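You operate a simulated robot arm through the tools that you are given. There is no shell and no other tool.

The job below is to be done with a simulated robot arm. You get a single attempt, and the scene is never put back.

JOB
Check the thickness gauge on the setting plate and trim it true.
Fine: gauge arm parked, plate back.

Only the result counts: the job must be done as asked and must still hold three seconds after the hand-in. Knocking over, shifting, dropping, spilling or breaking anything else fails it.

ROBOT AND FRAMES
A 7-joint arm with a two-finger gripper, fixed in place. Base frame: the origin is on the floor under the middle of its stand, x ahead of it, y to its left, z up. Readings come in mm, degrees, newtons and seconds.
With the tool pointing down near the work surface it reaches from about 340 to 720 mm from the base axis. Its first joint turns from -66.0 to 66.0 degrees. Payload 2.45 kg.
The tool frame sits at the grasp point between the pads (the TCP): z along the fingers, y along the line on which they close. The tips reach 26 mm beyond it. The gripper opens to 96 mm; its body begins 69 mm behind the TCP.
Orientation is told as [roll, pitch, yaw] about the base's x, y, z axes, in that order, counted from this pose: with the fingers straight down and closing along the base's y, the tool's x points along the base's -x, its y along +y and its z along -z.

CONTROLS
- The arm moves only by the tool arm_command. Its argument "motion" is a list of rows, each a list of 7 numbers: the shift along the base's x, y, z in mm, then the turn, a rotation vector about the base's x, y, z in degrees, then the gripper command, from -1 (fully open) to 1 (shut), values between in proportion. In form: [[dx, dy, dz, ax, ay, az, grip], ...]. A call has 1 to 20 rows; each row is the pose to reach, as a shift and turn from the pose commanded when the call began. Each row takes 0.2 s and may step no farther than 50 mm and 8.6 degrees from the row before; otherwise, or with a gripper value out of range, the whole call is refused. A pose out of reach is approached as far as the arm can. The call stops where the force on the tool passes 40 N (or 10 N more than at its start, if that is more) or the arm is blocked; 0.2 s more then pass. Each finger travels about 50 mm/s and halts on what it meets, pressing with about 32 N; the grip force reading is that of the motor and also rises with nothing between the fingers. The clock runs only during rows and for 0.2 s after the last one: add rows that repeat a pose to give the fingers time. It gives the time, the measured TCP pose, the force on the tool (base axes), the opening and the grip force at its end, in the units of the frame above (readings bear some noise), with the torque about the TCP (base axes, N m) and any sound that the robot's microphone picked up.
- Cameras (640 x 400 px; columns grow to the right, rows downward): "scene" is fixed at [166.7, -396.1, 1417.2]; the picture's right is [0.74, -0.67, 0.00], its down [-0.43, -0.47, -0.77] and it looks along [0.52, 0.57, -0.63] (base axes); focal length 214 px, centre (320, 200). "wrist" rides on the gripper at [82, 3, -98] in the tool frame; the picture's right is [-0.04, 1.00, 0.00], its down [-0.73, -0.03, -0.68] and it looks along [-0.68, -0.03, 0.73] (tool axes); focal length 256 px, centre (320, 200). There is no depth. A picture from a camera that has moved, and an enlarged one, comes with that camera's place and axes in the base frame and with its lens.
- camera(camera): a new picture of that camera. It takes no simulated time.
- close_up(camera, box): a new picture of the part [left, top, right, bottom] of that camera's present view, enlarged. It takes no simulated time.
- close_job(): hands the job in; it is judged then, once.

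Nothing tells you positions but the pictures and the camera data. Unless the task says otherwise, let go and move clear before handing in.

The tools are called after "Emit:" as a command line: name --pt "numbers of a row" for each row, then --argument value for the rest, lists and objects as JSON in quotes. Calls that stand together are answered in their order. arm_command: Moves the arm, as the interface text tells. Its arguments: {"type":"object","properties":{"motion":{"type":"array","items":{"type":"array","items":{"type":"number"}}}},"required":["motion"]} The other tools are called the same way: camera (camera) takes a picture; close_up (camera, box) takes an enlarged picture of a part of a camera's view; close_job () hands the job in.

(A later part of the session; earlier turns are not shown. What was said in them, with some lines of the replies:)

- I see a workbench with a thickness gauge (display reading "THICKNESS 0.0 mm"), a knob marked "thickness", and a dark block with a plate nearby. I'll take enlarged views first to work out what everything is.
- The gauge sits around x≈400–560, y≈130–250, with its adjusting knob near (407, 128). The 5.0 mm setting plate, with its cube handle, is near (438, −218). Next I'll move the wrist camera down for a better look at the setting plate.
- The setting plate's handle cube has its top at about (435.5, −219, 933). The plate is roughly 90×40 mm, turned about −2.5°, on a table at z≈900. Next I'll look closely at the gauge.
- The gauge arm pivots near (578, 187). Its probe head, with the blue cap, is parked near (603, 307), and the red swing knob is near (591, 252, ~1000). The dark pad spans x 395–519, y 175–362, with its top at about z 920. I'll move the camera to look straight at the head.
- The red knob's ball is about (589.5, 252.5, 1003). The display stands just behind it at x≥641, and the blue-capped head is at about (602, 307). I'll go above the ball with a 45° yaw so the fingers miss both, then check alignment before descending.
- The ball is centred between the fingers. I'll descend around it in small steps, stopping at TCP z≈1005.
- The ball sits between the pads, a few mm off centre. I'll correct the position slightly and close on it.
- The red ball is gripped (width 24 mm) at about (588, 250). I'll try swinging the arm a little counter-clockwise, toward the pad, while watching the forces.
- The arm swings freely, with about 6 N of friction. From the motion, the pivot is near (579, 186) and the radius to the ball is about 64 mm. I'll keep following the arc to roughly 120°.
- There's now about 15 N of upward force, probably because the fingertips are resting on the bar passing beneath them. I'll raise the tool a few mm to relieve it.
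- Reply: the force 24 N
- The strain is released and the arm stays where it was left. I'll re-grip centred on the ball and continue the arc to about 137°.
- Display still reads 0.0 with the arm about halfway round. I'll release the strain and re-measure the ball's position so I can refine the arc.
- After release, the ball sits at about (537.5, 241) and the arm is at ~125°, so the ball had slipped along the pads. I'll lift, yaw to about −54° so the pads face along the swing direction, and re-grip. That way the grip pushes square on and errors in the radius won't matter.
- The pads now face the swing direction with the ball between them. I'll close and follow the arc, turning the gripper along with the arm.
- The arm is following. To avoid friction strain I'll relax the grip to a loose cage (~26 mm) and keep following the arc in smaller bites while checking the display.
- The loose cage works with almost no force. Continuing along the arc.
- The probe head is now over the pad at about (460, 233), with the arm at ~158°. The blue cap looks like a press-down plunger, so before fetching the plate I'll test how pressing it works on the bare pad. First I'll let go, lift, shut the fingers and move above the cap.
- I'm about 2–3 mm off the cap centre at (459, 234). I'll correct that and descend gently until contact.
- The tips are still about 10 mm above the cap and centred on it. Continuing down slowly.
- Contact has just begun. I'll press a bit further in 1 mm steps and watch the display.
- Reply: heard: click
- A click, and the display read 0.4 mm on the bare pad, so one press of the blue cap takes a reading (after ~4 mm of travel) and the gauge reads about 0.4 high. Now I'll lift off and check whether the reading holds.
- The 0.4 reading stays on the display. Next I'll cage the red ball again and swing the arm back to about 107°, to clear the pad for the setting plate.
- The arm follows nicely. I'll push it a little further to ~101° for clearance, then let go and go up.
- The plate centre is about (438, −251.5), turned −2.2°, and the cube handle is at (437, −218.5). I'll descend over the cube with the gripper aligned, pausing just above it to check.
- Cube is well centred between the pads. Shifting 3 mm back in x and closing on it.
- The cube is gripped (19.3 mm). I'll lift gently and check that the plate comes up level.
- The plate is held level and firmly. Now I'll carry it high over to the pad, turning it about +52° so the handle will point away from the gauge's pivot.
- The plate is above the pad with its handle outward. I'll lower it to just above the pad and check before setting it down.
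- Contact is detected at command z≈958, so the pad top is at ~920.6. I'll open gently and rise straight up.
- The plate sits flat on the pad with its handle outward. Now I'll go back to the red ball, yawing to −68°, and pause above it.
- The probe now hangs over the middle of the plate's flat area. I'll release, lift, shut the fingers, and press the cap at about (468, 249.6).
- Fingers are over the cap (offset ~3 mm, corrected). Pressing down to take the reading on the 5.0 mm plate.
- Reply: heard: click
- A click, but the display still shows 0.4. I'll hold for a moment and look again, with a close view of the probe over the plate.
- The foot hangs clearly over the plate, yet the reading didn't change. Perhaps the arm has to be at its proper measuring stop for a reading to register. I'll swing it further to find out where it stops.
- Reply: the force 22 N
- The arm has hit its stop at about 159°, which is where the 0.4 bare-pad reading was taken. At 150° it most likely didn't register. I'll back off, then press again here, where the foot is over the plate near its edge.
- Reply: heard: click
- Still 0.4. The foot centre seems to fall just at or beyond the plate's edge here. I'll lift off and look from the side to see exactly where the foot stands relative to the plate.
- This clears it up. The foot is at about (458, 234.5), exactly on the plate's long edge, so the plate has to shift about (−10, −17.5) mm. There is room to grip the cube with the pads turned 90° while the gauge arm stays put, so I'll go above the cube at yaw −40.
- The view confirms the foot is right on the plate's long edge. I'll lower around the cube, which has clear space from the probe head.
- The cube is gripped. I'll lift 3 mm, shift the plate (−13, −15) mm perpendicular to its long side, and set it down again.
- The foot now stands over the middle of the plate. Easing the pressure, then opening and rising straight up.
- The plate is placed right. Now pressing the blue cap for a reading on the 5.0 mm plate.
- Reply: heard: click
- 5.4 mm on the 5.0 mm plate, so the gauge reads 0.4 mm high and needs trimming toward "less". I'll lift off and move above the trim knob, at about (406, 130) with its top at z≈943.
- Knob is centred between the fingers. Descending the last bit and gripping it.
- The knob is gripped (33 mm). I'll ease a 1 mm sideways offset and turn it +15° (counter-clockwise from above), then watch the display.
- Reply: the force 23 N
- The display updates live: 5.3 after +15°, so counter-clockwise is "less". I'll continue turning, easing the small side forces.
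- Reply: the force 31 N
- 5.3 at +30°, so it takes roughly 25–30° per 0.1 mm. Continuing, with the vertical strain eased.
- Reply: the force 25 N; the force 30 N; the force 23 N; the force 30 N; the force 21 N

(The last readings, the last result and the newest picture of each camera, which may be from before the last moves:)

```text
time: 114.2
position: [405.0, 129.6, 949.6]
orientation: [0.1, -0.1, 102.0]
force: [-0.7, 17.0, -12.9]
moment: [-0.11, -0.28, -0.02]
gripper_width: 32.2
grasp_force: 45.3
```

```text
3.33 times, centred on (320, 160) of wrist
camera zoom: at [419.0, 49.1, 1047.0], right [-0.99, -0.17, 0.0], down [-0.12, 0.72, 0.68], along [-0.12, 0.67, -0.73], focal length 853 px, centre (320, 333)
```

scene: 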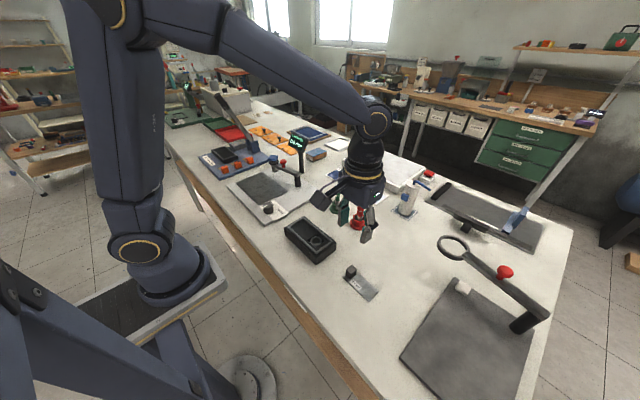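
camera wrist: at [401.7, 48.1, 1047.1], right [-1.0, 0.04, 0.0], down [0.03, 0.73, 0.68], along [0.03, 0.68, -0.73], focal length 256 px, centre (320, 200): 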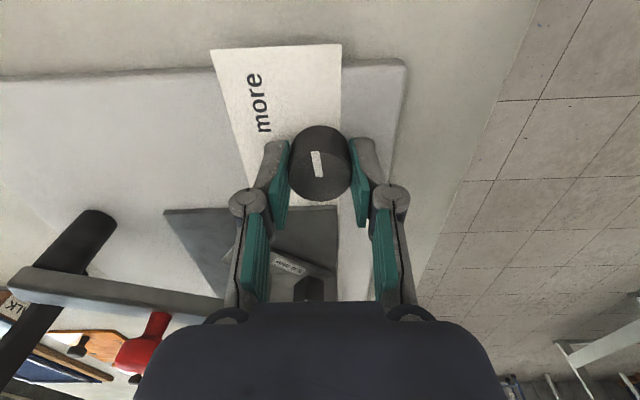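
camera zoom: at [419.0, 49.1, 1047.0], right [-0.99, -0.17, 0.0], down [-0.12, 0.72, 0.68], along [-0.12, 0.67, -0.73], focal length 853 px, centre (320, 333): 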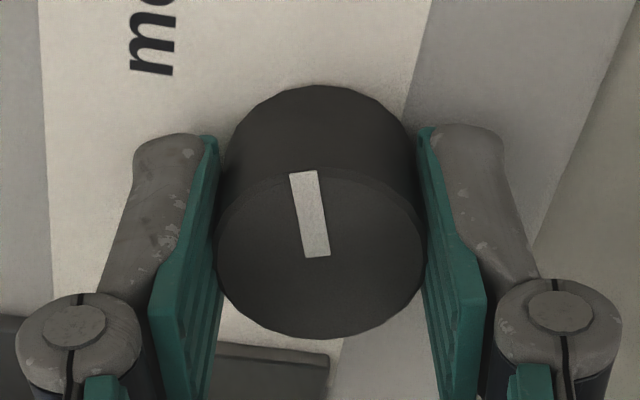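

It reads 5.0 now. The changeover from 5.1 came at about 99°, at roughly 31° per 0.1 mm, so true centre is at about 114–115°. Turning another 12.5° to sit in the middle of the 5.0 band.

Emit:
arm_command --pt "0 0.6 -0.2 0 0 0 0.6" --pt "0 0.6 -0.2 0 0 3 0.6" --pt "0 0.6 -0.2 0 0 6 0.6" --pt "0 0.6 -0.2 0 0 9 0.6" --pt "0 0.6 -0.2 0 0 12.5 0.6" --pt "0 0.6 -0.2 0 0 12.5 0.6"

Emit:
close_up --camera "scene" --box '[270, 125, 330, 165]'

Emit:
close_up --camera "wrist" --box '[240, 100, 400, 220]'

```text
time: 115.6
position: [404.7, 130.2, 949.2]
orientation: [0.1, 0.1, 114.4]
force: [-1.5, 14.2, -17.3]
moment: [1.14, 0.43, 0.02]
gripper_width: 31.8
grasp_force: 45.0
```

```text
10.00 times, centred on (300, 145) of scene
camera zoom: at [166.9, -395.7, 1417.3], right [0.74, -0.67, 0.0], down [-0.43, -0.47, -0.77], along [0.52, 0.57, -0.63], focal length 2145 px, centre (520, 750)
```

zoom: 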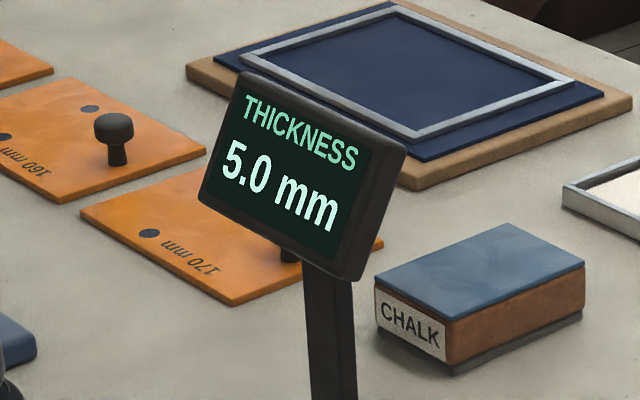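

```text
3.33 times, centred on (320, 160) of wrist
camera zoom: at [436.0, 54.0, 1047.1], right [-0.93, -0.38, 0.0], down [-0.28, 0.68, 0.68], along [-0.26, 0.63, -0.73], focal length 853 px, centre (320, 333)
```

zoom: 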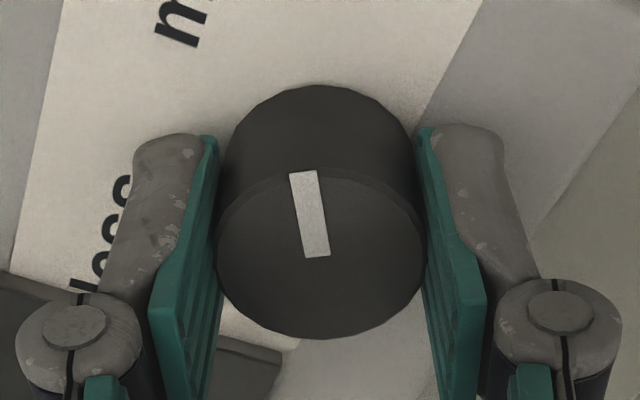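

Reads 5.0, mid-band. Now releasing the knob gently and rising straight up.

Emit:
arm_command --pt "0 0.5 -0.3 0 0 0 0.6" --pt "0 0.5 -0.3 0 0 0 0.3" --pt "0 0.5 -0.3 0 0 0 0.08" --pt "0 0.5 -0.3 0 0 0 0.08" --pt "0 0.5 15 0 0 0 0.08" --pt "0 0.5 40 0 0 0 0.08" --pt "0 0.5 80 0 0 0 0.08" --pt "0 0.5 100 0 0 0 0.08" --pt "0 0.5 100 0 0 0 0.08"

Emit:
close_up --camera "scene" --box '[230, 130, 330, 225]'

Emit:
close_up --camera "scene" --box '[245, 190, 305, 225]'

```text
time: 117.6
position: [404.2, 129.2, 1049.4]
orientation: [0.0, 0.0, 114.4]
force: [0.5, 0.5, -0.3]
moment: [-0.03, 0.0, 0.0]
gripper_width: 44.0
grasp_force: 0.0
```

```text
4.21 times, centred on (280, 178) of scene
camera zoom: at [166.7, -396.1, 1417.2], right [0.74, -0.67, 0.0], down [-0.43, -0.47, -0.77], along [0.52, 0.57, -0.63], focal length 903 px, centre (488, 295)
```

zoom: 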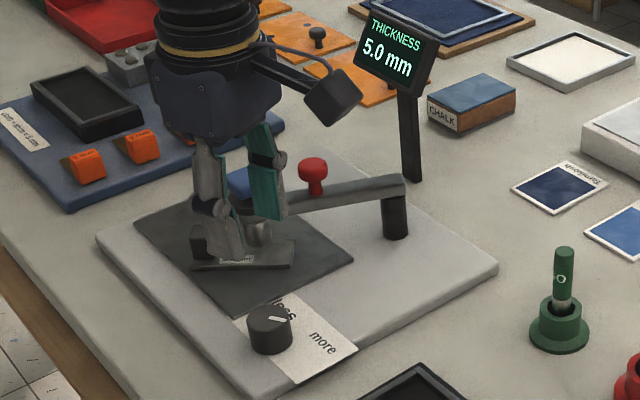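

```text
10.67 times, centred on (275, 208) of scene
camera zoom: at [166.7, -396.1, 1417.2], right [0.74, -0.67, 0.0], down [-0.43, -0.47, -0.77], along [0.52, 0.57, -0.63], focal length 2288 px, centre (800, 120)
```

zoom: 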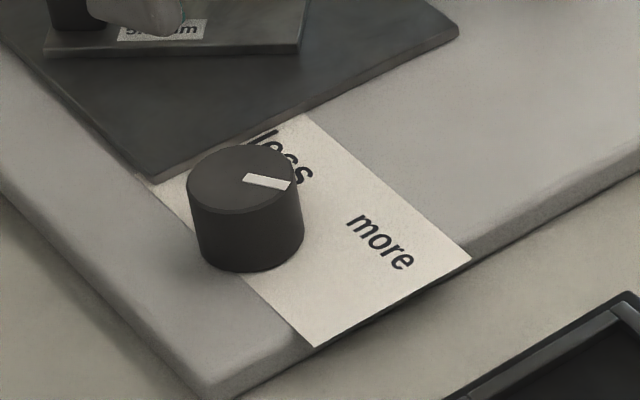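

The display holds 5.0 with the knob released. I'll take one fresh reading by pressing the cap again to confirm, unwinding the wrist on the way.

Emit:
arm_command --pt "0 5 15 0 0 -8.3 0.3" --pt "3 12 22 0 0 -16.6 0.6" --pt "6 20 22 0 0 -24.9 1" --pt "10 28 22 0 0 -33.2 1" --pt "14 36 22 0 0 -41.5 1" --pt "18 44 22 0 0 -49.8 1" --pt "22 52 22 0 0 -58.1 1" --pt "26 60 22 0 0 -66.4 1" --pt "30 68 22 0 0 -74.7 1" --pt "34 75 22 0 0 -83 1" --pt "38 82 22 0 0 -91.3 1" --pt "42 88 22 0 0 -99.6 1" --pt "46 93 22 0 0 -107.9 1" --pt "50 98 22 0 0 -116.2 1" --pt "53 101 20 0 0 -124.5 1" --pt "55.2 103.4 10 0 0 -132.5 1" --pt "55.2 103.4 -5 0 0 -132.5 1" --pt "55.2 103.4 -14 0 0 -132.5 1" --pt "55.2 103.4 -14 0 0 -132.5 1"

Emit:
close_up --camera "wrist" --box '[220, 80, 420, 220]'

Emit:
close_up --camera "scene" --box '[240, 130, 330, 205]'

```text
time: 121.6
position: [459.5, 233.1, 1036.3]
orientation: [0.1, 0.0, -18.1]
force: [0.1, 1.1, 0.5]
moment: [0.0, -0.08, 0.02]
gripper_width: 0.1
grasp_force: 29.2
```

```text
2.86 times, centred on (320, 150) of wrist
camera zoom: at [383.3, 261.4, 1134.8], right [0.35, 0.94, 0.0], down [0.69, -0.26, 0.68], along [0.64, -0.24, -0.73], focal length 731 px, centre (320, 343)
```

zoom: 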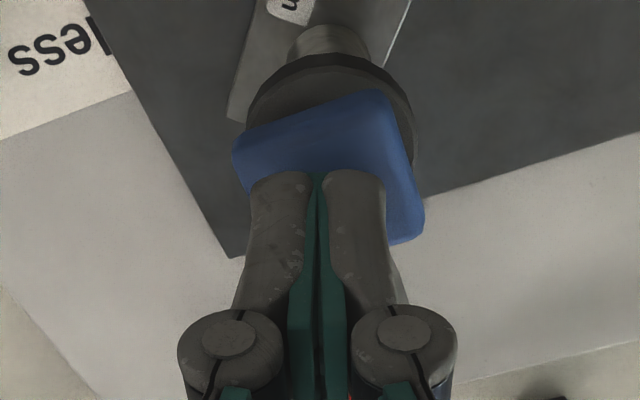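

```text
5.33 times, centred on (285, 168) of scene
camera zoom: at [166.7, -396.1, 1417.2], right [0.74, -0.67, 0.0], down [-0.43, -0.47, -0.77], along [0.52, 0.57, -0.63], focal length 1144 px, centre (507, 373)
```

zoom: 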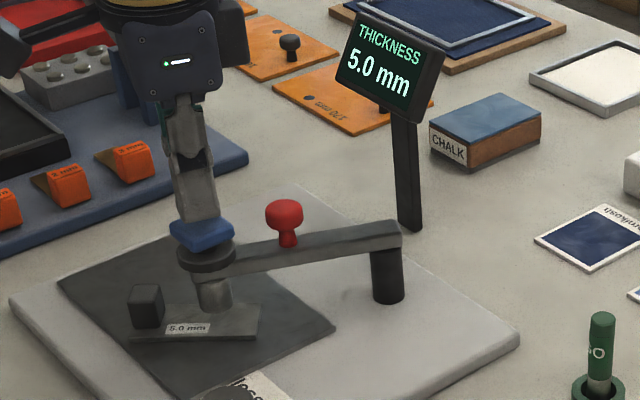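

Emit:
arm_command --pt "0.5 1 -3 0 0 0 1" --pt "0.5 1 -5.5 0 0 0 1" --pt "0.5 1 -7.5 0 0 0 1" --pt "0.5 1 -9 0 0 0 1" --pt "0.5 1 -10.5 0 0 0 1" --pt "0.5 1 -11.8 0 0 0 1" --pt "0.5 1 -11.8 0 0 0 1"

Emit:
close_up --camera "scene" --box '[255, 130, 325, 185]'

```text
time: 123.2
position: [461.1, 234.2, 1023.5]
orientation: [0.0, 0.0, -18.1]
force: [0.3, 0.3, 0.7]
moment: [0.01, -0.03, 0.0]
gripper_width: 5.8
grasp_force: 28.3
heard: click
```

```text
7.27 times, centred on (290, 158) of scene
camera zoom: at [166.7, -396.1, 1417.2], right [0.74, -0.67, 0.0], down [-0.43, -0.47, -0.77], along [0.52, 0.57, -0.63], focal length 1560 px, centre (538, 509)
```

zoom: 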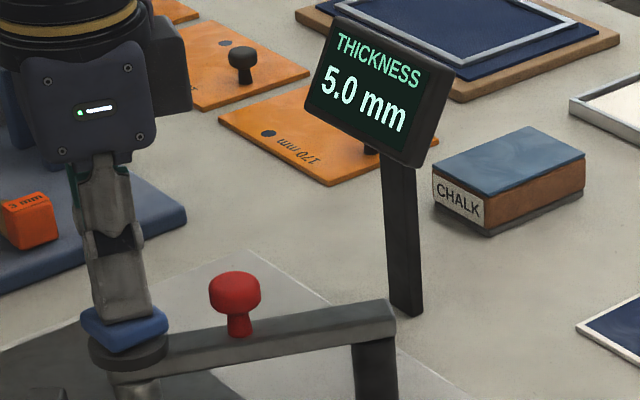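

A fresh press gives 5.0 mm, so the gauge is trimmed true. Next I'll swing the arm away, starting above the red ball.

Emit:
arm_command --pt "0 0 12 0 0 0 1" --pt "0 0 35 0 0 0 1" --pt "0 0 60 0 0 0 0.6" --pt "18 -8 60 0 0 0 0.17" --pt "36 -16 60 0 0 0 0.17" --pt "51 -22.6 60 0 0 0 0.17" --pt "51 -22.6 60 0 0 0 0.17"

Emit:
camera --camera "wrist"

```text
time: 124.8
position: [512.0, 211.3, 1083.8]
orientation: [-0.1, -0.1, -18.1]
force: [0.6, -0.2, -0.1]
moment: [0.01, 0.0, 0.0]
gripper_width: 39.8
grasp_force: 0.0
```

```text
taken
camera wrist: at [434.8, 240.1, 1182.5], right [0.35, 0.94, 0.0], down [0.69, -0.26, 0.68], along [0.64, -0.24, -0.73], focal length 256 px, centre (320, 200)
```

wrist: 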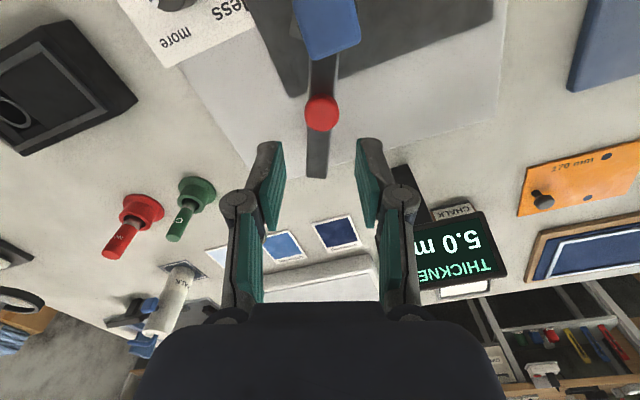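

Same alignment as last time. Repeating the loose-cage swing back to ~111°.

Emit:
arm_command --pt "0 0 -30 0 0 0 0.17" --pt "0 0 -55 0 0 0 0.17" --pt "0 0 -70 0 0 0 0.17" --pt "0 0 -77 0 0 0 0.17" --pt "0 0 -77 0 0 0 0.458" --pt "0 0 -77 0 0 0 0.458" --pt "1.8 4.3 -77 0 0 -3 0.458" --pt "4 8.6 -77 0 0 -6 0.458" --pt "6.4 12.7 -77 0 0 -10 0.458" --pt "9.2 16.6 -77 0 0 -14 0.458" --pt "12.2 20.3 -77 0 0 -18 0.458" --pt "15.4 23.8 -77 0 0 -22 0.458" --pt "18.9 27 -77 0 0 -26 0.458" --pt "22.6 30 -77 0 0 -30 0.458" --pt "26.5 32.8 -77 0 0 -34 0.458" --pt "30.6 35.2 -77 0 0 -38 0.458" --pt "34.9 37.4 -77 0 0 -41 0.458" --pt "39.3 39.3 -77 0 0 -44 0.458" --pt "39.3 39.3 -77 0 0 -44 0.458"

Emit:
close_up --camera "scene" --box '[220, 110, 350, 220]'

```text
time: 128.8
position: [552.3, 251.5, 1007.8]
orientation: [0.1, 0.0, -62.1]
force: [-0.7, -0.7, 0.6]
moment: [-0.02, 0.0, 0.04]
gripper_width: 26.9
grasp_force: 0.3
```

```text
3.64 times, centred on (285, 165) of scene
camera zoom: at [166.7, -396.1, 1417.2], right [0.74, -0.67, 0.0], down [-0.43, -0.47, -0.77], along [0.52, 0.57, -0.63], focal length 780 px, centre (447, 327)
```

zoom: 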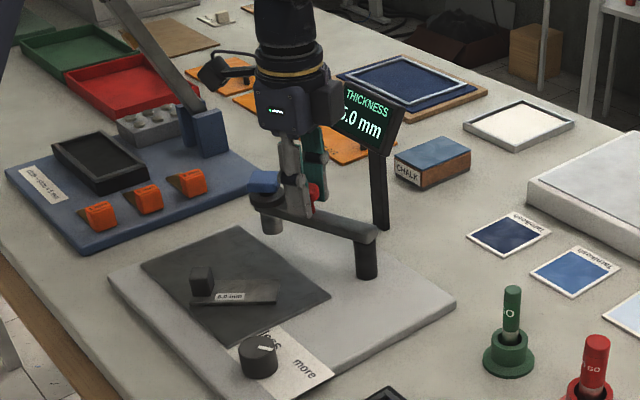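

Good. A little further to ~101°, then release, lift, shut the fingers and square up (yaw 0), ready to push the arm into its park from the open side.

Emit:
arm_command --pt "4 1.2 0 0 0 -2 0.458" --pt "8 2 0 0 0 -4 0.458" --pt "12 2.7 0 0 0 -6 0.458" --pt "12 2.7 0 0 0 -6 0.17" --pt "12 2.7 0 0 0 -6 0.17" --pt "12 2.7 25 0 0 -6 0.17" --pt "12 2.7 60 0 0 -6 0.17" --pt "5 2.7 78 0 0 2 0.6" --pt "-3 2 78 0 0 10 1" --pt "-10 2 78 0 0 18 1" --pt "-15 2 78 0 0 26 1" --pt "-19 2 78 0 0 34 1" --pt "-22 2 78 0 0 42 1" --pt "-22 2 78 0 0 50 1" --pt "-22 2 78 0 0 56 1" --pt "-22 2 78 0 0 62 1" --pt "-22 2 78 0 0 62 1"

Emit:
camera --camera "wrist"

Emit:
close_up --camera "scene" --box '[230, 110, 340, 210]'

```text
time: 132.4
position: [530.3, 251.9, 1085.3]
orientation: [0.0, 0.0, 0.0]
force: [-0.6, 0.1, 0.0]
moment: [0.04, 0.01, 0.02]
gripper_width: 0.0
grasp_force: 28.7
```

```text
taken
camera wrist: at [448.2, 256.4, 1183.4], right [0.04, 1.0, 0.0], down [0.73, -0.03, 0.68], along [0.68, -0.03, -0.73], focal length 256 px, centre (320, 200)
```

wrist: 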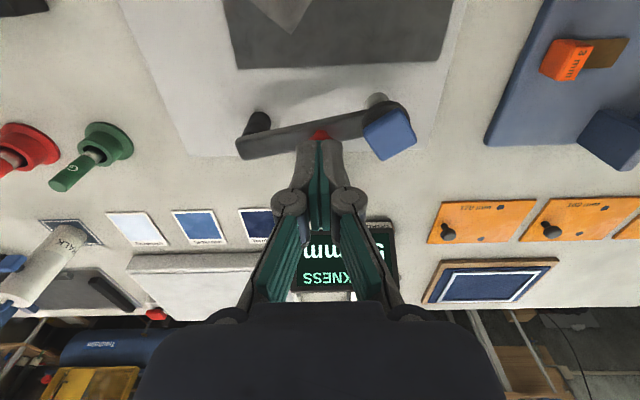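

```text
4.00 times, centred on (285, 160) of scene
camera zoom: at [166.7, -396.1, 1417.2], right [0.74, -0.67, 0.0], down [-0.43, -0.47, -0.77], along [0.52, 0.57, -0.63], focal length 858 px, centre (460, 360)
```

zoom: 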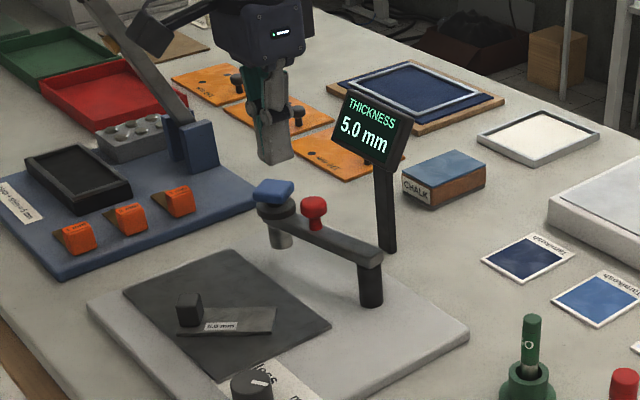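

The ball is close ahead. I'll back up 10 mm in x, descend beside it, and look before pushing.

Emit:
arm_command --pt "-10 -1.5 0 0 0 0 1" --pt "-10 -1.5 -25 0 0 0 1" --pt "-10 -1.5 -50 0 0 0 1" --pt "-10 -1.5 -70 0 0 0 1" --pt "-10 -1.5 -79 0 0 0 1" --pt "-10 -1.5 -79 0 0 0 1"

Emit:
camera --camera "wrist"

Emit:
close_up --camera "scene" --box '[250, 120, 330, 190]'

```text
time: 133.8
position: [519.0, 253.5, 1006.1]
orientation: [0.0, -0.1, -0.1]
force: [-0.2, -0.3, -0.4]
moment: [0.01, 0.0, -0.03]
gripper_width: 0.0
grasp_force: 29.1
```

```text
taken
camera wrist: at [437.2, 256.4, 1104.0], right [0.04, 1.0, 0.0], down [0.73, -0.03, 0.68], along [0.68, -0.03, -0.73], focal length 256 px, centre (320, 200)
```

wrist: 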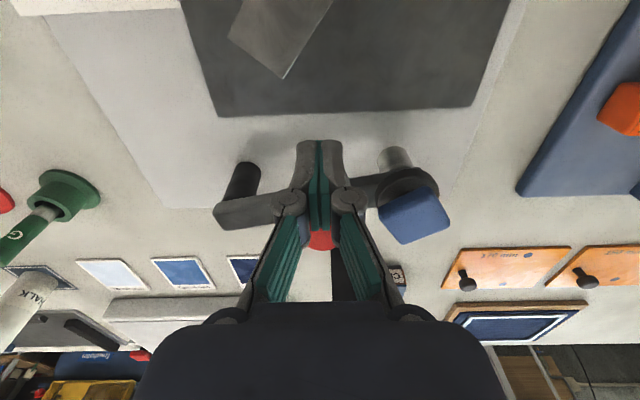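

```text
5.71 times, centred on (290, 155) of scene
camera zoom: at [166.7, -396.1, 1417.2], right [0.74, -0.67, 0.0], down [-0.43, -0.47, -0.77], along [0.52, 0.57, -0.63], focal length 1226 px, centre (491, 457)
```

zoom: 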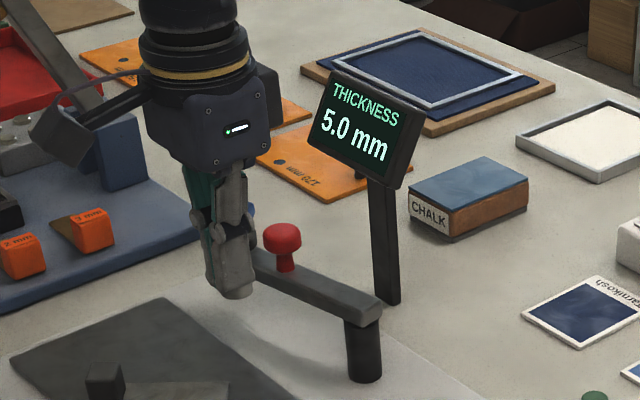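

The ball is ahead of the fingers at x≈556. Pushing gently in +x.

Emit:
arm_command --pt "4 0 0 0 0 0 1" --pt "8 0 0 0 0 0 1" --pt "11 0 0 0 0 0 1" --pt "14 0 0 0 0 0 1" --pt "17 0 0 0 0 0 1" --pt "20 0 0 0 0 0 1" --pt "23 0 0 0 0 0 1" --pt "26 0 0 0 0 0 1" --pt "29 0 0 0 0 0 1" --pt "31 0 0 0 0 0 1"

Emit:
camera --camera "wrist"

Emit:
close_up --camera "scene" --box '[250, 120, 330, 190]'

```text
time: 136.0
position: [550.8, 252.1, 1004.9]
orientation: [0.0, 0.0, -0.2]
force: [-1.9, 0.2, 0.3]
moment: [0.0, -0.03, 0.01]
gripper_width: 0.0
grasp_force: 28.1
```

```text
taken
camera wrist: at [468.9, 254.4, 1104.0], right [0.04, 1.0, 0.0], down [0.73, -0.03, 0.68], along [0.68, -0.03, -0.73], focal length 256 px, centre (320, 200)
```

wrist: 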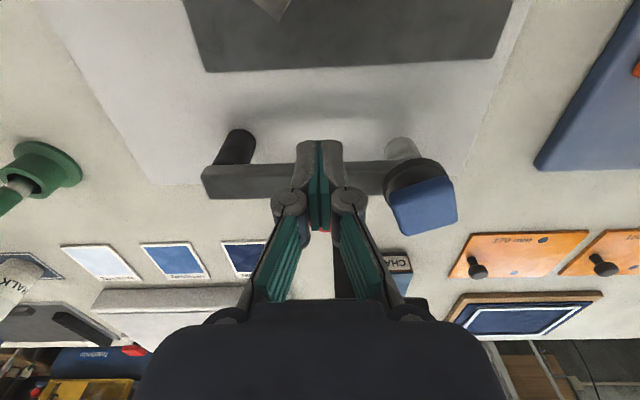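

```text
5.71 times, centred on (290, 155) of scene
camera zoom: at [166.7, -396.1, 1417.2], right [0.74, -0.67, 0.0], down [-0.43, -0.47, -0.77], along [0.52, 0.57, -0.63], focal length 1226 px, centre (491, 457)
```

zoom: 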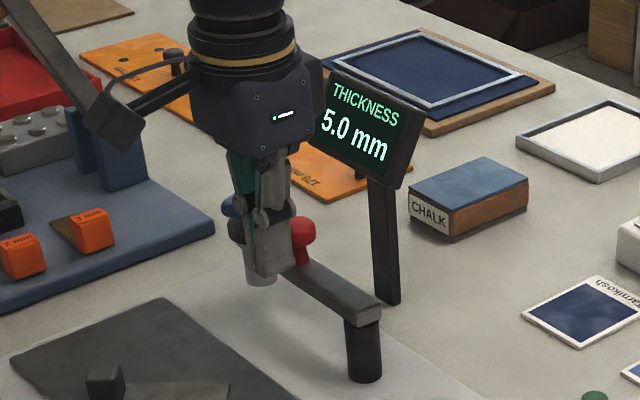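

The arm is following. Continuing toward its park stop in small steps.

Emit:
arm_command --pt "2 0 0 0 0 0 1" --pt "4 0 0 0 0 0 1" --pt "6 0 0 0 0 0 1" --pt "8 0 0 0 0 0 1" --pt "9.5 0 0 0 0 0 1" --pt "11 0 0 0 0 0 1"

Emit:
camera --camera "wrist"

Emit:
close_up --camera "scene" --box '[250, 120, 330, 190]'

```text
time: 137.4
position: [561.5, 251.9, 1006.0]
orientation: [0.0, 0.1, -0.1]
force: [-1.2, 0.4, -0.5]
moment: [0.04, 0.01, 0.03]
gripper_width: 0.1
grasp_force: 28.3
```

```text
taken
camera wrist: at [480.4, 255.1, 1104.3], right [0.04, 1.0, 0.0], down [0.73, -0.03, 0.68], along [0.68, -0.03, -0.73], focal length 256 px, centre (320, 200)
```

wrist: 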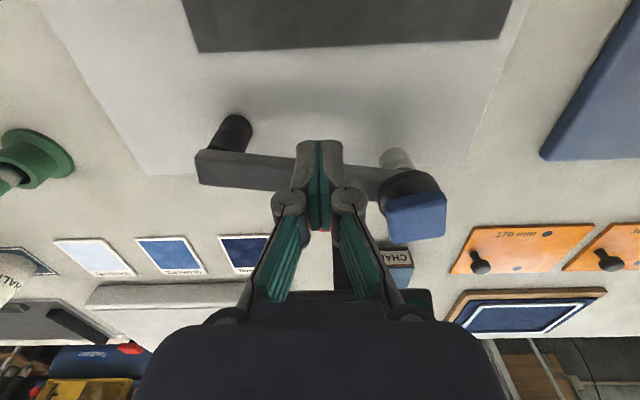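

```text
5.71 times, centred on (290, 155) of scene
camera zoom: at [166.7, -396.1, 1417.2], right [0.74, -0.67, 0.0], down [-0.43, -0.47, -0.77], along [0.52, 0.57, -0.63], focal length 1226 px, centre (491, 457)
```

zoom: 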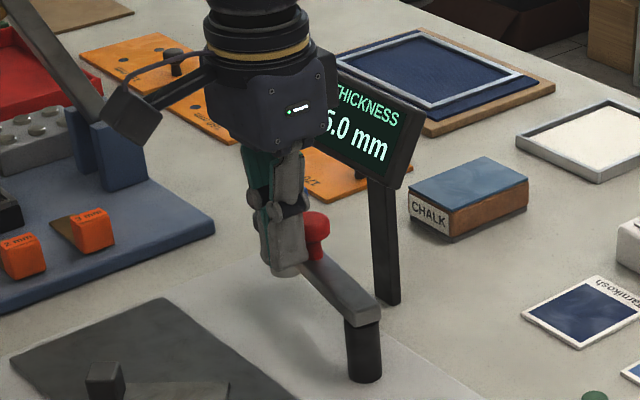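

Comparing with the first picture, the ball has about 4 mm left to its original parked spot. Easing it there and feeling for the stop.

Emit:
arm_command --pt "1 0 0 0 0 0 1" --pt "2 0 0 0 0 0 1" --pt "3 0 0 0 0 0 1"

Emit:
close_up --camera "scene" --box '[270, 130, 320, 200]'

```text
time: 138.2
position: [564.2, 251.5, 1006.6]
orientation: [0.0, 0.0, -0.1]
force: [-1.3, -0.6, 0.5]
moment: [-0.01, 0.01, 0.02]
gripper_width: 6.2
grasp_force: 28.3
```

```text
5.71 times, centred on (295, 165) of scene
camera zoom: at [166.7, -396.1, 1417.2], right [0.74, -0.67, 0.0], down [-0.43, -0.47, -0.77], along [0.52, 0.57, -0.63], focal length 1226 px, centre (463, 400)
```

zoom: 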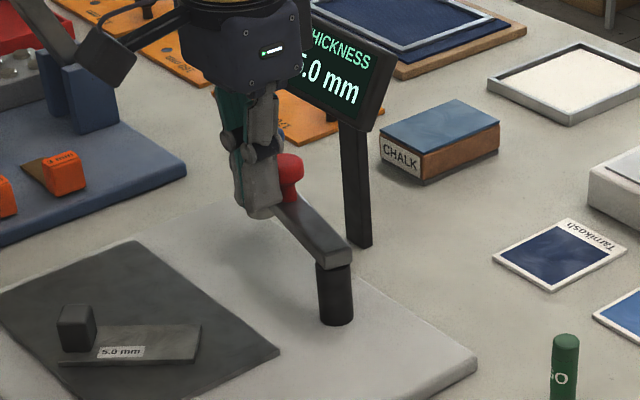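

Emit:
arm_command --pt "1 0 0 0 0 0 1" --pt "2 0 0 0 0 0 1" --pt "3 0 0 0 0 0 1"

Emit:
close_up --camera "scene" --box '[270, 130, 320, 200]'

Emit:
camera --camera "wrist"

```text
time: 139.0
position: [566.5, 251.3, 1006.3]
orientation: [0.0, 0.2, 0.0]
force: [-11.4, 0.2, 3.4]
moment: [-0.09, 0.08, 0.0]
gripper_width: 6.2
grasp_force: 28.2
```

```text
5.71 times, centred on (295, 165) of scene
camera zoom: at [166.3, -396.1, 1417.3], right [0.74, -0.67, 0.0], down [-0.43, -0.47, -0.77], along [0.52, 0.57, -0.63], focal length 1226 px, centre (463, 400)
```

zoom: 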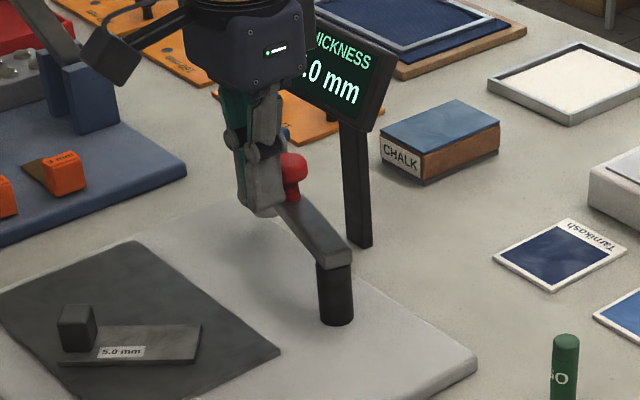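

```text
taken
camera wrist: at [485.2, 255.1, 1104.4], right [0.04, 1.0, 0.0], down [0.74, -0.03, 0.68], along [0.68, -0.03, -0.74], focal length 256 px, centre (320, 200)
```

wrist: 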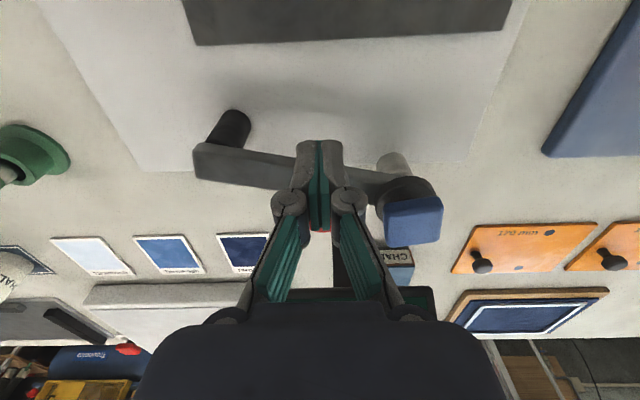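

Force jumped to 11 N, so it has reached the park stop, and the ball is at its original place in the picture. Backing off and up, then comparing.

Emit:
arm_command --pt "-5 0 0 0 0 0 1" --pt "-20 0 0 0 0 0 1" --pt "-40 0 5 0 0 0 1" --pt "-50 0 35 0 0 0 1" --pt "-60 5 65 0 0 5 0.6" --pt "-75 8 65 0 0 13 0.2" --pt "-90 10 65 0 0 21 0.2" --pt "-105 11 65 0 0 29 0.17" --pt "-120 12 65 0 0 37 0.17" --pt "-135 12.5 65 0 0 44 0.17" --pt "-145.6 12.5 65 0 0 50 0.17" --pt "-145.6 12.5 65 0 0 50 0.17"

Emit:
close_up --camera "scene" --box '[270, 130, 320, 200]'

Emit:
camera --camera "wrist"

Emit:
close_up --camera "wrist" --box '[240, 30, 400, 150]'

```text
time: 141.6
position: [420.5, 264.4, 1071.0]
orientation: [0.0, 0.0, 50.0]
force: [0.4, -0.4, 0.6]
moment: [-0.04, -0.03, -0.02]
gripper_width: 39.8
grasp_force: 0.0
```

```text
5.71 times, centred on (295, 165) of scene
camera zoom: at [166.7, -396.1, 1417.2], right [0.74, -0.67, 0.0], down [-0.43, -0.47, -0.77], along [0.52, 0.57, -0.63], focal length 1226 px, centre (463, 400)
```

zoom: 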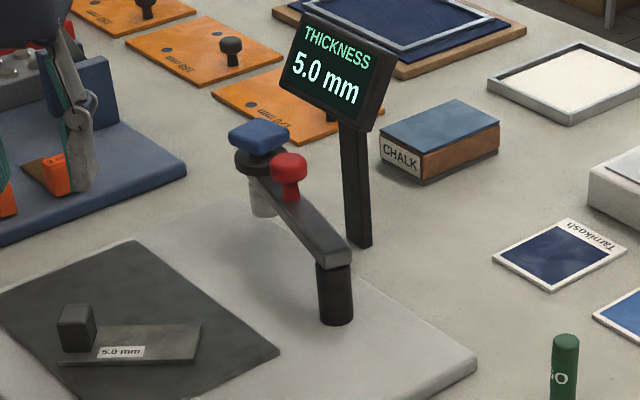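

```text
taken
camera wrist: at [366.4, 203.7, 1169.8], right [-0.74, 0.67, 0.0], down [0.49, 0.54, 0.68], along [0.46, 0.5, -0.73], focal length 256 px, centre (320, 200)
```

wrist: 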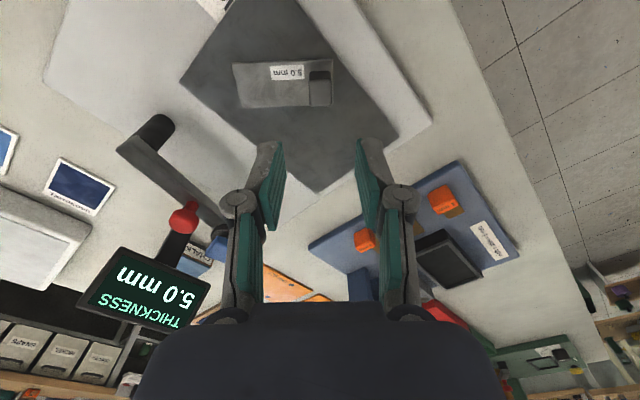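

```text
3.33 times, centred on (320, 90) of wrist
camera zoom: at [366.4, 203.7, 1169.8], right [-0.74, 0.67, 0.0], down [0.49, 0.54, 0.68], along [0.46, 0.5, -0.73], focal length 853 px, centre (320, 567)
```

zoom: 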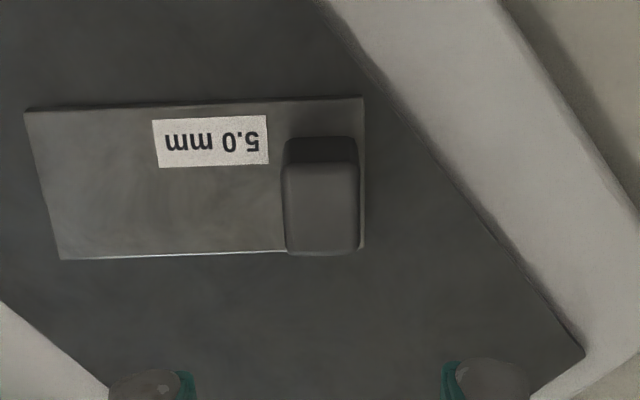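

The arm is parked exactly as in the first picture. Now I'll retrieve the plate, descending onto its cube at yaw 50, the same relative grasp as before.

Emit:
arm_command --pt "-1.2 -1.4 -25 0 0 0 0.17" --pt "-1.2 -1.4 -55 0 0 0 0.17" --pt "-1.2 -1.4 -80 0 0 0 0.17" --pt "-1.2 -1.4 -100 0 0 0 0.17" --pt "-1.2 -1.4 -110 0 0 0 0.17" --pt "-1.2 -1.4 -112.4 0 0 0 0.17" --pt "-1.2 -1.4 -112.4 0 0 0 0.17"

Emit:
close_up --camera "wrist" --box '[160, 80, 460, 260]'

Emit:
close_up --camera "scene" --box '[230, 150, 310, 210]'

```text
time: 143.2
position: [421.2, 262.0, 958.8]
orientation: [0.1, -0.1, 49.9]
force: [-0.1, -1.1, -0.2]
moment: [-0.03, -0.03, 0.0]
gripper_width: 39.7
grasp_force: 0.1
```

```text
2.13 times, centred on (310, 170) of wrist
camera zoom: at [366.4, 201.2, 1056.3], right [-0.74, 0.67, 0.0], down [0.49, 0.54, 0.68], along [0.46, 0.5, -0.73], focal length 546 px, centre (341, 264)
```

zoom: 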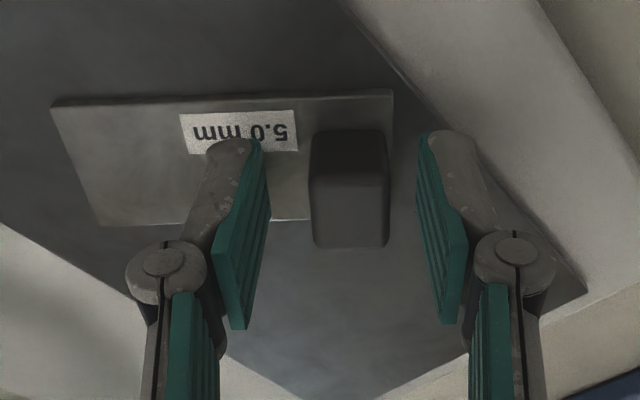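

```text
6.67 times, centred on (270, 180) of scene
camera zoom: at [166.7, -396.1, 1417.2], right [0.74, -0.67, 0.0], down [-0.43, -0.47, -0.77], along [0.52, 0.57, -0.63], focal length 1430 px, centre (653, 333)
```

zoom: 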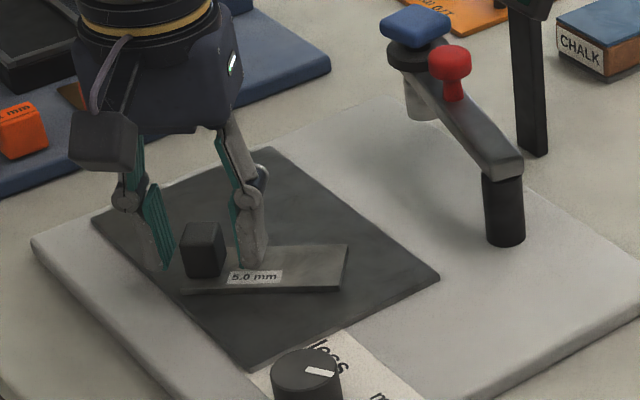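

Aligned almost exactly like the first grasp (about 2 mm off). Correcting and closing on the cube.

Emit:
arm_command --pt "-1.9 0.7 0 0 0 0 0.17" --pt "-1.9 0.7 0 0 0 0 0.4" --pt "-1.9 0.7 0 0 0 0 0.7" --pt "-1.9 0.7 0 0 0 0 1" --pt "-1.9 0.7 0 0 0 0 1"

Emit:
close_up --camera "wrist" --box '[160, 80, 460, 260]'

```text
time: 144.4
position: [419.1, 263.1, 959.7]
orientation: [0.0, 0.0, 49.8]
force: [0.0, -0.3, 0.2]
moment: [0.0, -0.01, -0.03]
gripper_width: 19.5
grasp_force: 32.1
```

```text
2.13 times, centred on (310, 170) of wrist
camera zoom: at [364.6, 202.5, 1056.4], right [-0.74, 0.67, 0.0], down [0.5, 0.54, 0.68], along [0.46, 0.5, -0.73], focal length 546 px, centre (341, 264)
```

zoom: 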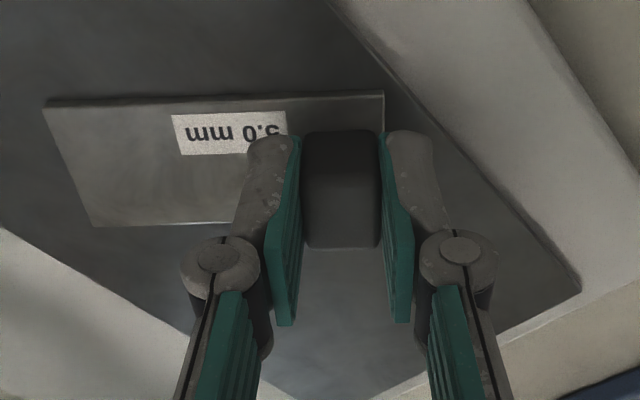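

The grasp matches the original one (same plate position in view). Lifting and carrying it back to its original place, turning −52.2°.

Emit:
arm_command --pt "0 0 5 0 0 0 1" --pt "0 0 25 0 0 0 1" --pt "0 0 60 0 0 0 1" --pt "0 -10 95 0 0 -2 1" --pt "1 -40 100 0 0 -6 1" --pt "2 -75 100 0 0 -10 1" --pt "3 -110 100 0 0 -14 1" --pt "5 -145 100 0 0 -18 1" --pt "6 -180 100 0 0 -22 1" --pt "7 -215 100 0 0 -26 1" --pt "9 -250 100 0 0 -30 1" --pt "10 -285 100 0 0 -34 1" --pt "12 -320 100 0 0 -38 1" --pt "13 -355 100 0 0 -42 1" --pt "14 -390 100 0 0 -46 1" --pt "15 -425 100 0 0 -49 1" --pt "16 -455 100 0 0 -51 1" --pt "16.7 -475 100 0 0 -52.2 1" --pt "16.7 -482.8 90 0 0 -52.2 1" --pt "16.7 -482.8 70 0 0 -52.2 1"

Emit:
camera --camera "wrist"

Emit:
camera --camera "scene"

```text
time: 148.6
position: [435.1, -220.8, 1028.8]
orientation: [0.0, -0.1, -2.3]
force: [0.1, -0.5, -1.4]
moment: [-0.02, 0.01, 0.0]
gripper_width: 19.4
grasp_force: 32.0
```

```text
taken
camera wrist: at [353.4, -213.9, 1126.8], right [0.08, 1.0, 0.0], down [0.73, -0.06, 0.68], along [0.68, -0.05, -0.73], focal length 256 px, centre (320, 200)
```

wrist: 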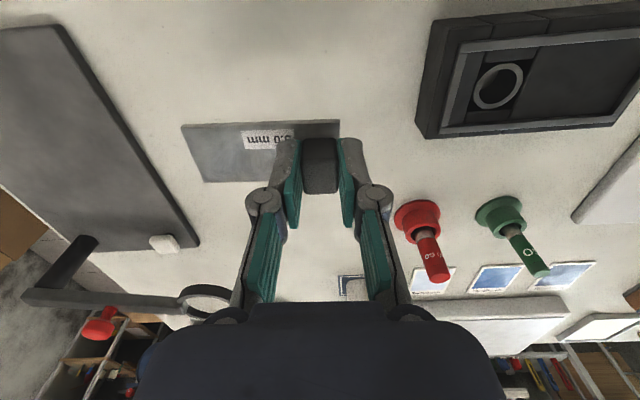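

```text
taken
```

scene: 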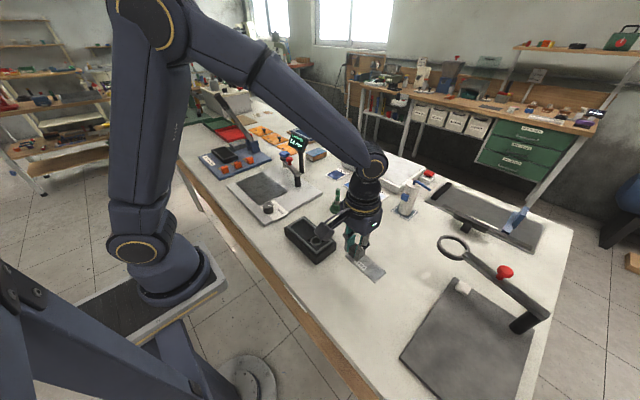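

Over the original spot. Lowering to just above the table.

Emit:
arm_command --pt "0 0 -25 0 0 0 1" --pt "0 0 -50 0 0 0 1" --pt "0 0 -70 0 0 0 1" --pt "0 0 -80 0 0 0 1" --pt "0 0 -86 0 0 0 1" --pt "0 0 -88 0 0 0 1" --pt "0 0 -89 0 0 0 1" --pt "0 0 -89 0 0 0 1"

Emit:
close_up --camera "scene" --box '[330, 255, 400, 305]'

```text
time: 150.4
position: [435.3, -219.4, 940.1]
orientation: [0.1, 0.1, -2.3]
force: [-0.4, 0.2, -1.0]
moment: [0.06, -0.01, -0.01]
gripper_width: 19.4
grasp_force: 32.0
```

```text
8.00 times, centred on (365, 280) of scene
camera zoom: at [166.7, -396.1, 1417.2], right [0.74, -0.67, 0.0], down [-0.43, -0.47, -0.77], along [0.52, 0.57, -0.63], focal length 1716 px, centre (-40, -440)
```

zoom: 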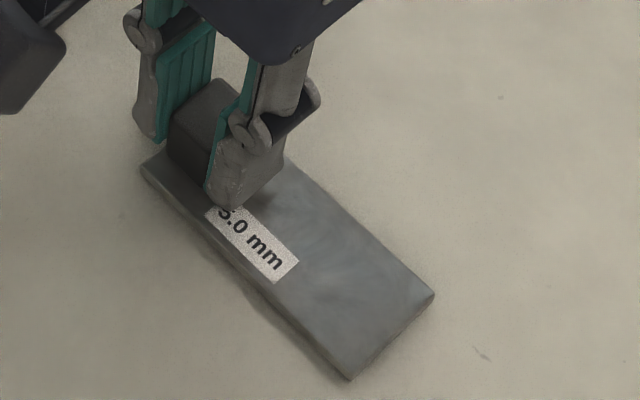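

It lines up with the original picture to within about 1 mm. Setting it down and releasing.

Emit:
arm_command --pt "0 0 -0.6 0 0 0 1" --pt "0 0 -1.2 0 0 0 1" --pt "0 0 -1.7 0 0 0 1" --pt "0 0 -1.7 0 0 0 1"

```text
time: 151.4
position: [435.3, -218.9, 937.9]
orientation: [0.0, -0.1, -2.3]
force: [0.1, 0.8, 8.0]
moment: [0.03, 0.07, 0.03]
gripper_width: 19.1
grasp_force: 33.1
```

Emit:
arm_command --pt "0 0 0.3 0 0 0 1" --pt "0 0 0.3 0 0 0 0.6" --pt "0 0 0.3 0 0 0 0.3" --pt "0 0 0.3 0 0 0 0.1" --pt "0 0 0.3 0 0 0 0.1" --pt "0 0 15 0 0 0 0.1" --pt "0 0 40 0 0 0 0.1" --pt "0 0 80 0 0 0 0.1" --pt "0 0 125 0 0 0 0" --pt "-20 15 160 0 0 0 -0.5" --pt "-50 40 180 0 0 2.3 -1" --pt "-55 40 180 0 0 2.3 -1"

Emit:
close_up --camera "scene" --box '[330, 255, 400, 305]'

Emit:
camera --camera "scene"

Emit:
close_up --camera "scene" --box '[200, 120, 360, 220]'

Emit:
camera --camera "wrist"

```text
time: 154.0
position: [380.5, -180.1, 1119.5]
orientation: [0.1, 0.0, 0.1]
force: [0.0, 0.7, -0.2]
moment: [0.02, -0.05, 0.01]
gripper_width: 96.0
grasp_force: 0.1
```

```text
8.00 times, centred on (365, 280) of scene
camera zoom: at [166.7, -396.1, 1417.2], right [0.74, -0.67, 0.0], down [-0.43, -0.47, -0.77], along [0.52, 0.57, -0.63], focal length 1716 px, centre (-40, -440)
```

zoom: 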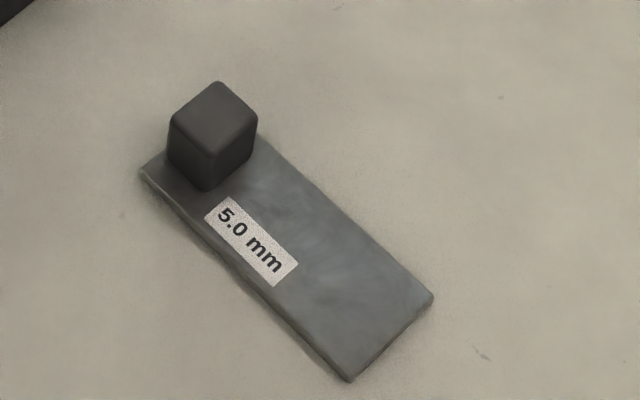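

```text
taken
```

scene: 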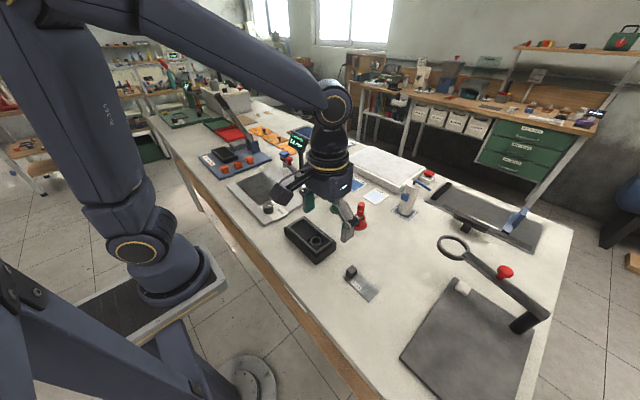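

```text
4.00 times, centred on (280, 170) of scene
camera zoom: at [166.7, -396.1, 1417.2], right [0.74, -0.67, 0.0], down [-0.43, -0.47, -0.77], along [0.52, 0.57, -0.63], focal length 858 px, centre (480, 320)
```

zoom: 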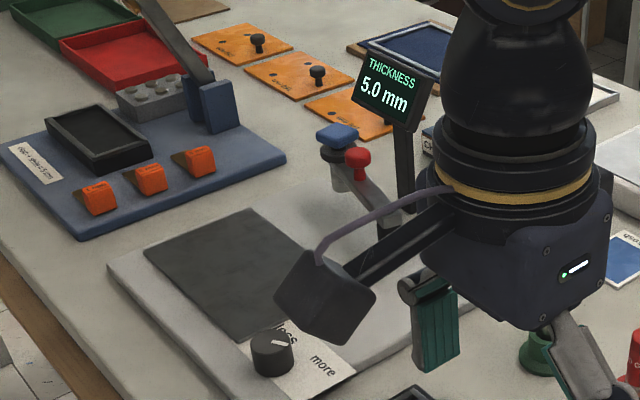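

```text
taken
camera wrist: at [299.3, -177.9, 1216.8], right [0.04, 1.0, 0.0], down [0.73, -0.03, 0.68], along [0.68, -0.03, -0.73], focal length 256 px, centre (320, 200)
```

wrist: 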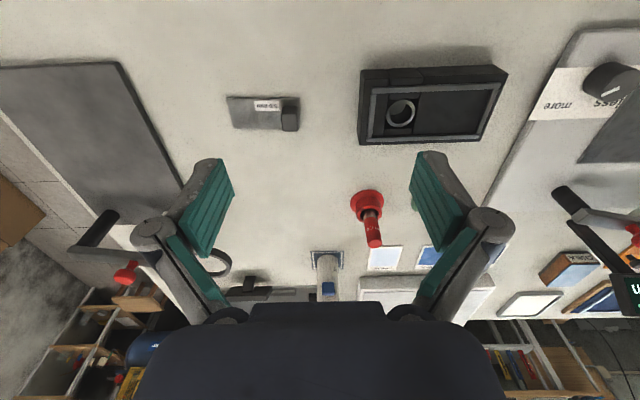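

Everything matches the opening picture: the plate is within about 1 mm of its original place, the gauge arm is on its park stop, and the display reads 5.0 mm. The gripper is open and clear, so I'm handing the job in.

Emit:
close_job

```text
The job is handed in.
```

The thickness gauge is trimmed true. On the 5.0 mm setting plate it read 5.4 mm, so I turned the trim knob toward "less", and a fresh reading on the plate then gave 5.0 mm.

- **Trim:** the knob is turned about 114° counter-clockwise from where it started. I estimate that puts it near the middle of the 5.0 band rather than at its edge. I worked that out from where the display changed over and did not test the 4.9 side.
- **Gauge arm:** it is back on its park stop, in the same place as in the first picture.
- **Setting plate:** it is back within about 1 mm of its original spot, at the same angle.

The gripper is open and clear of everything. I saw nothing else on the bench moved or knocked. The job is handed in; no verdict came back with it.
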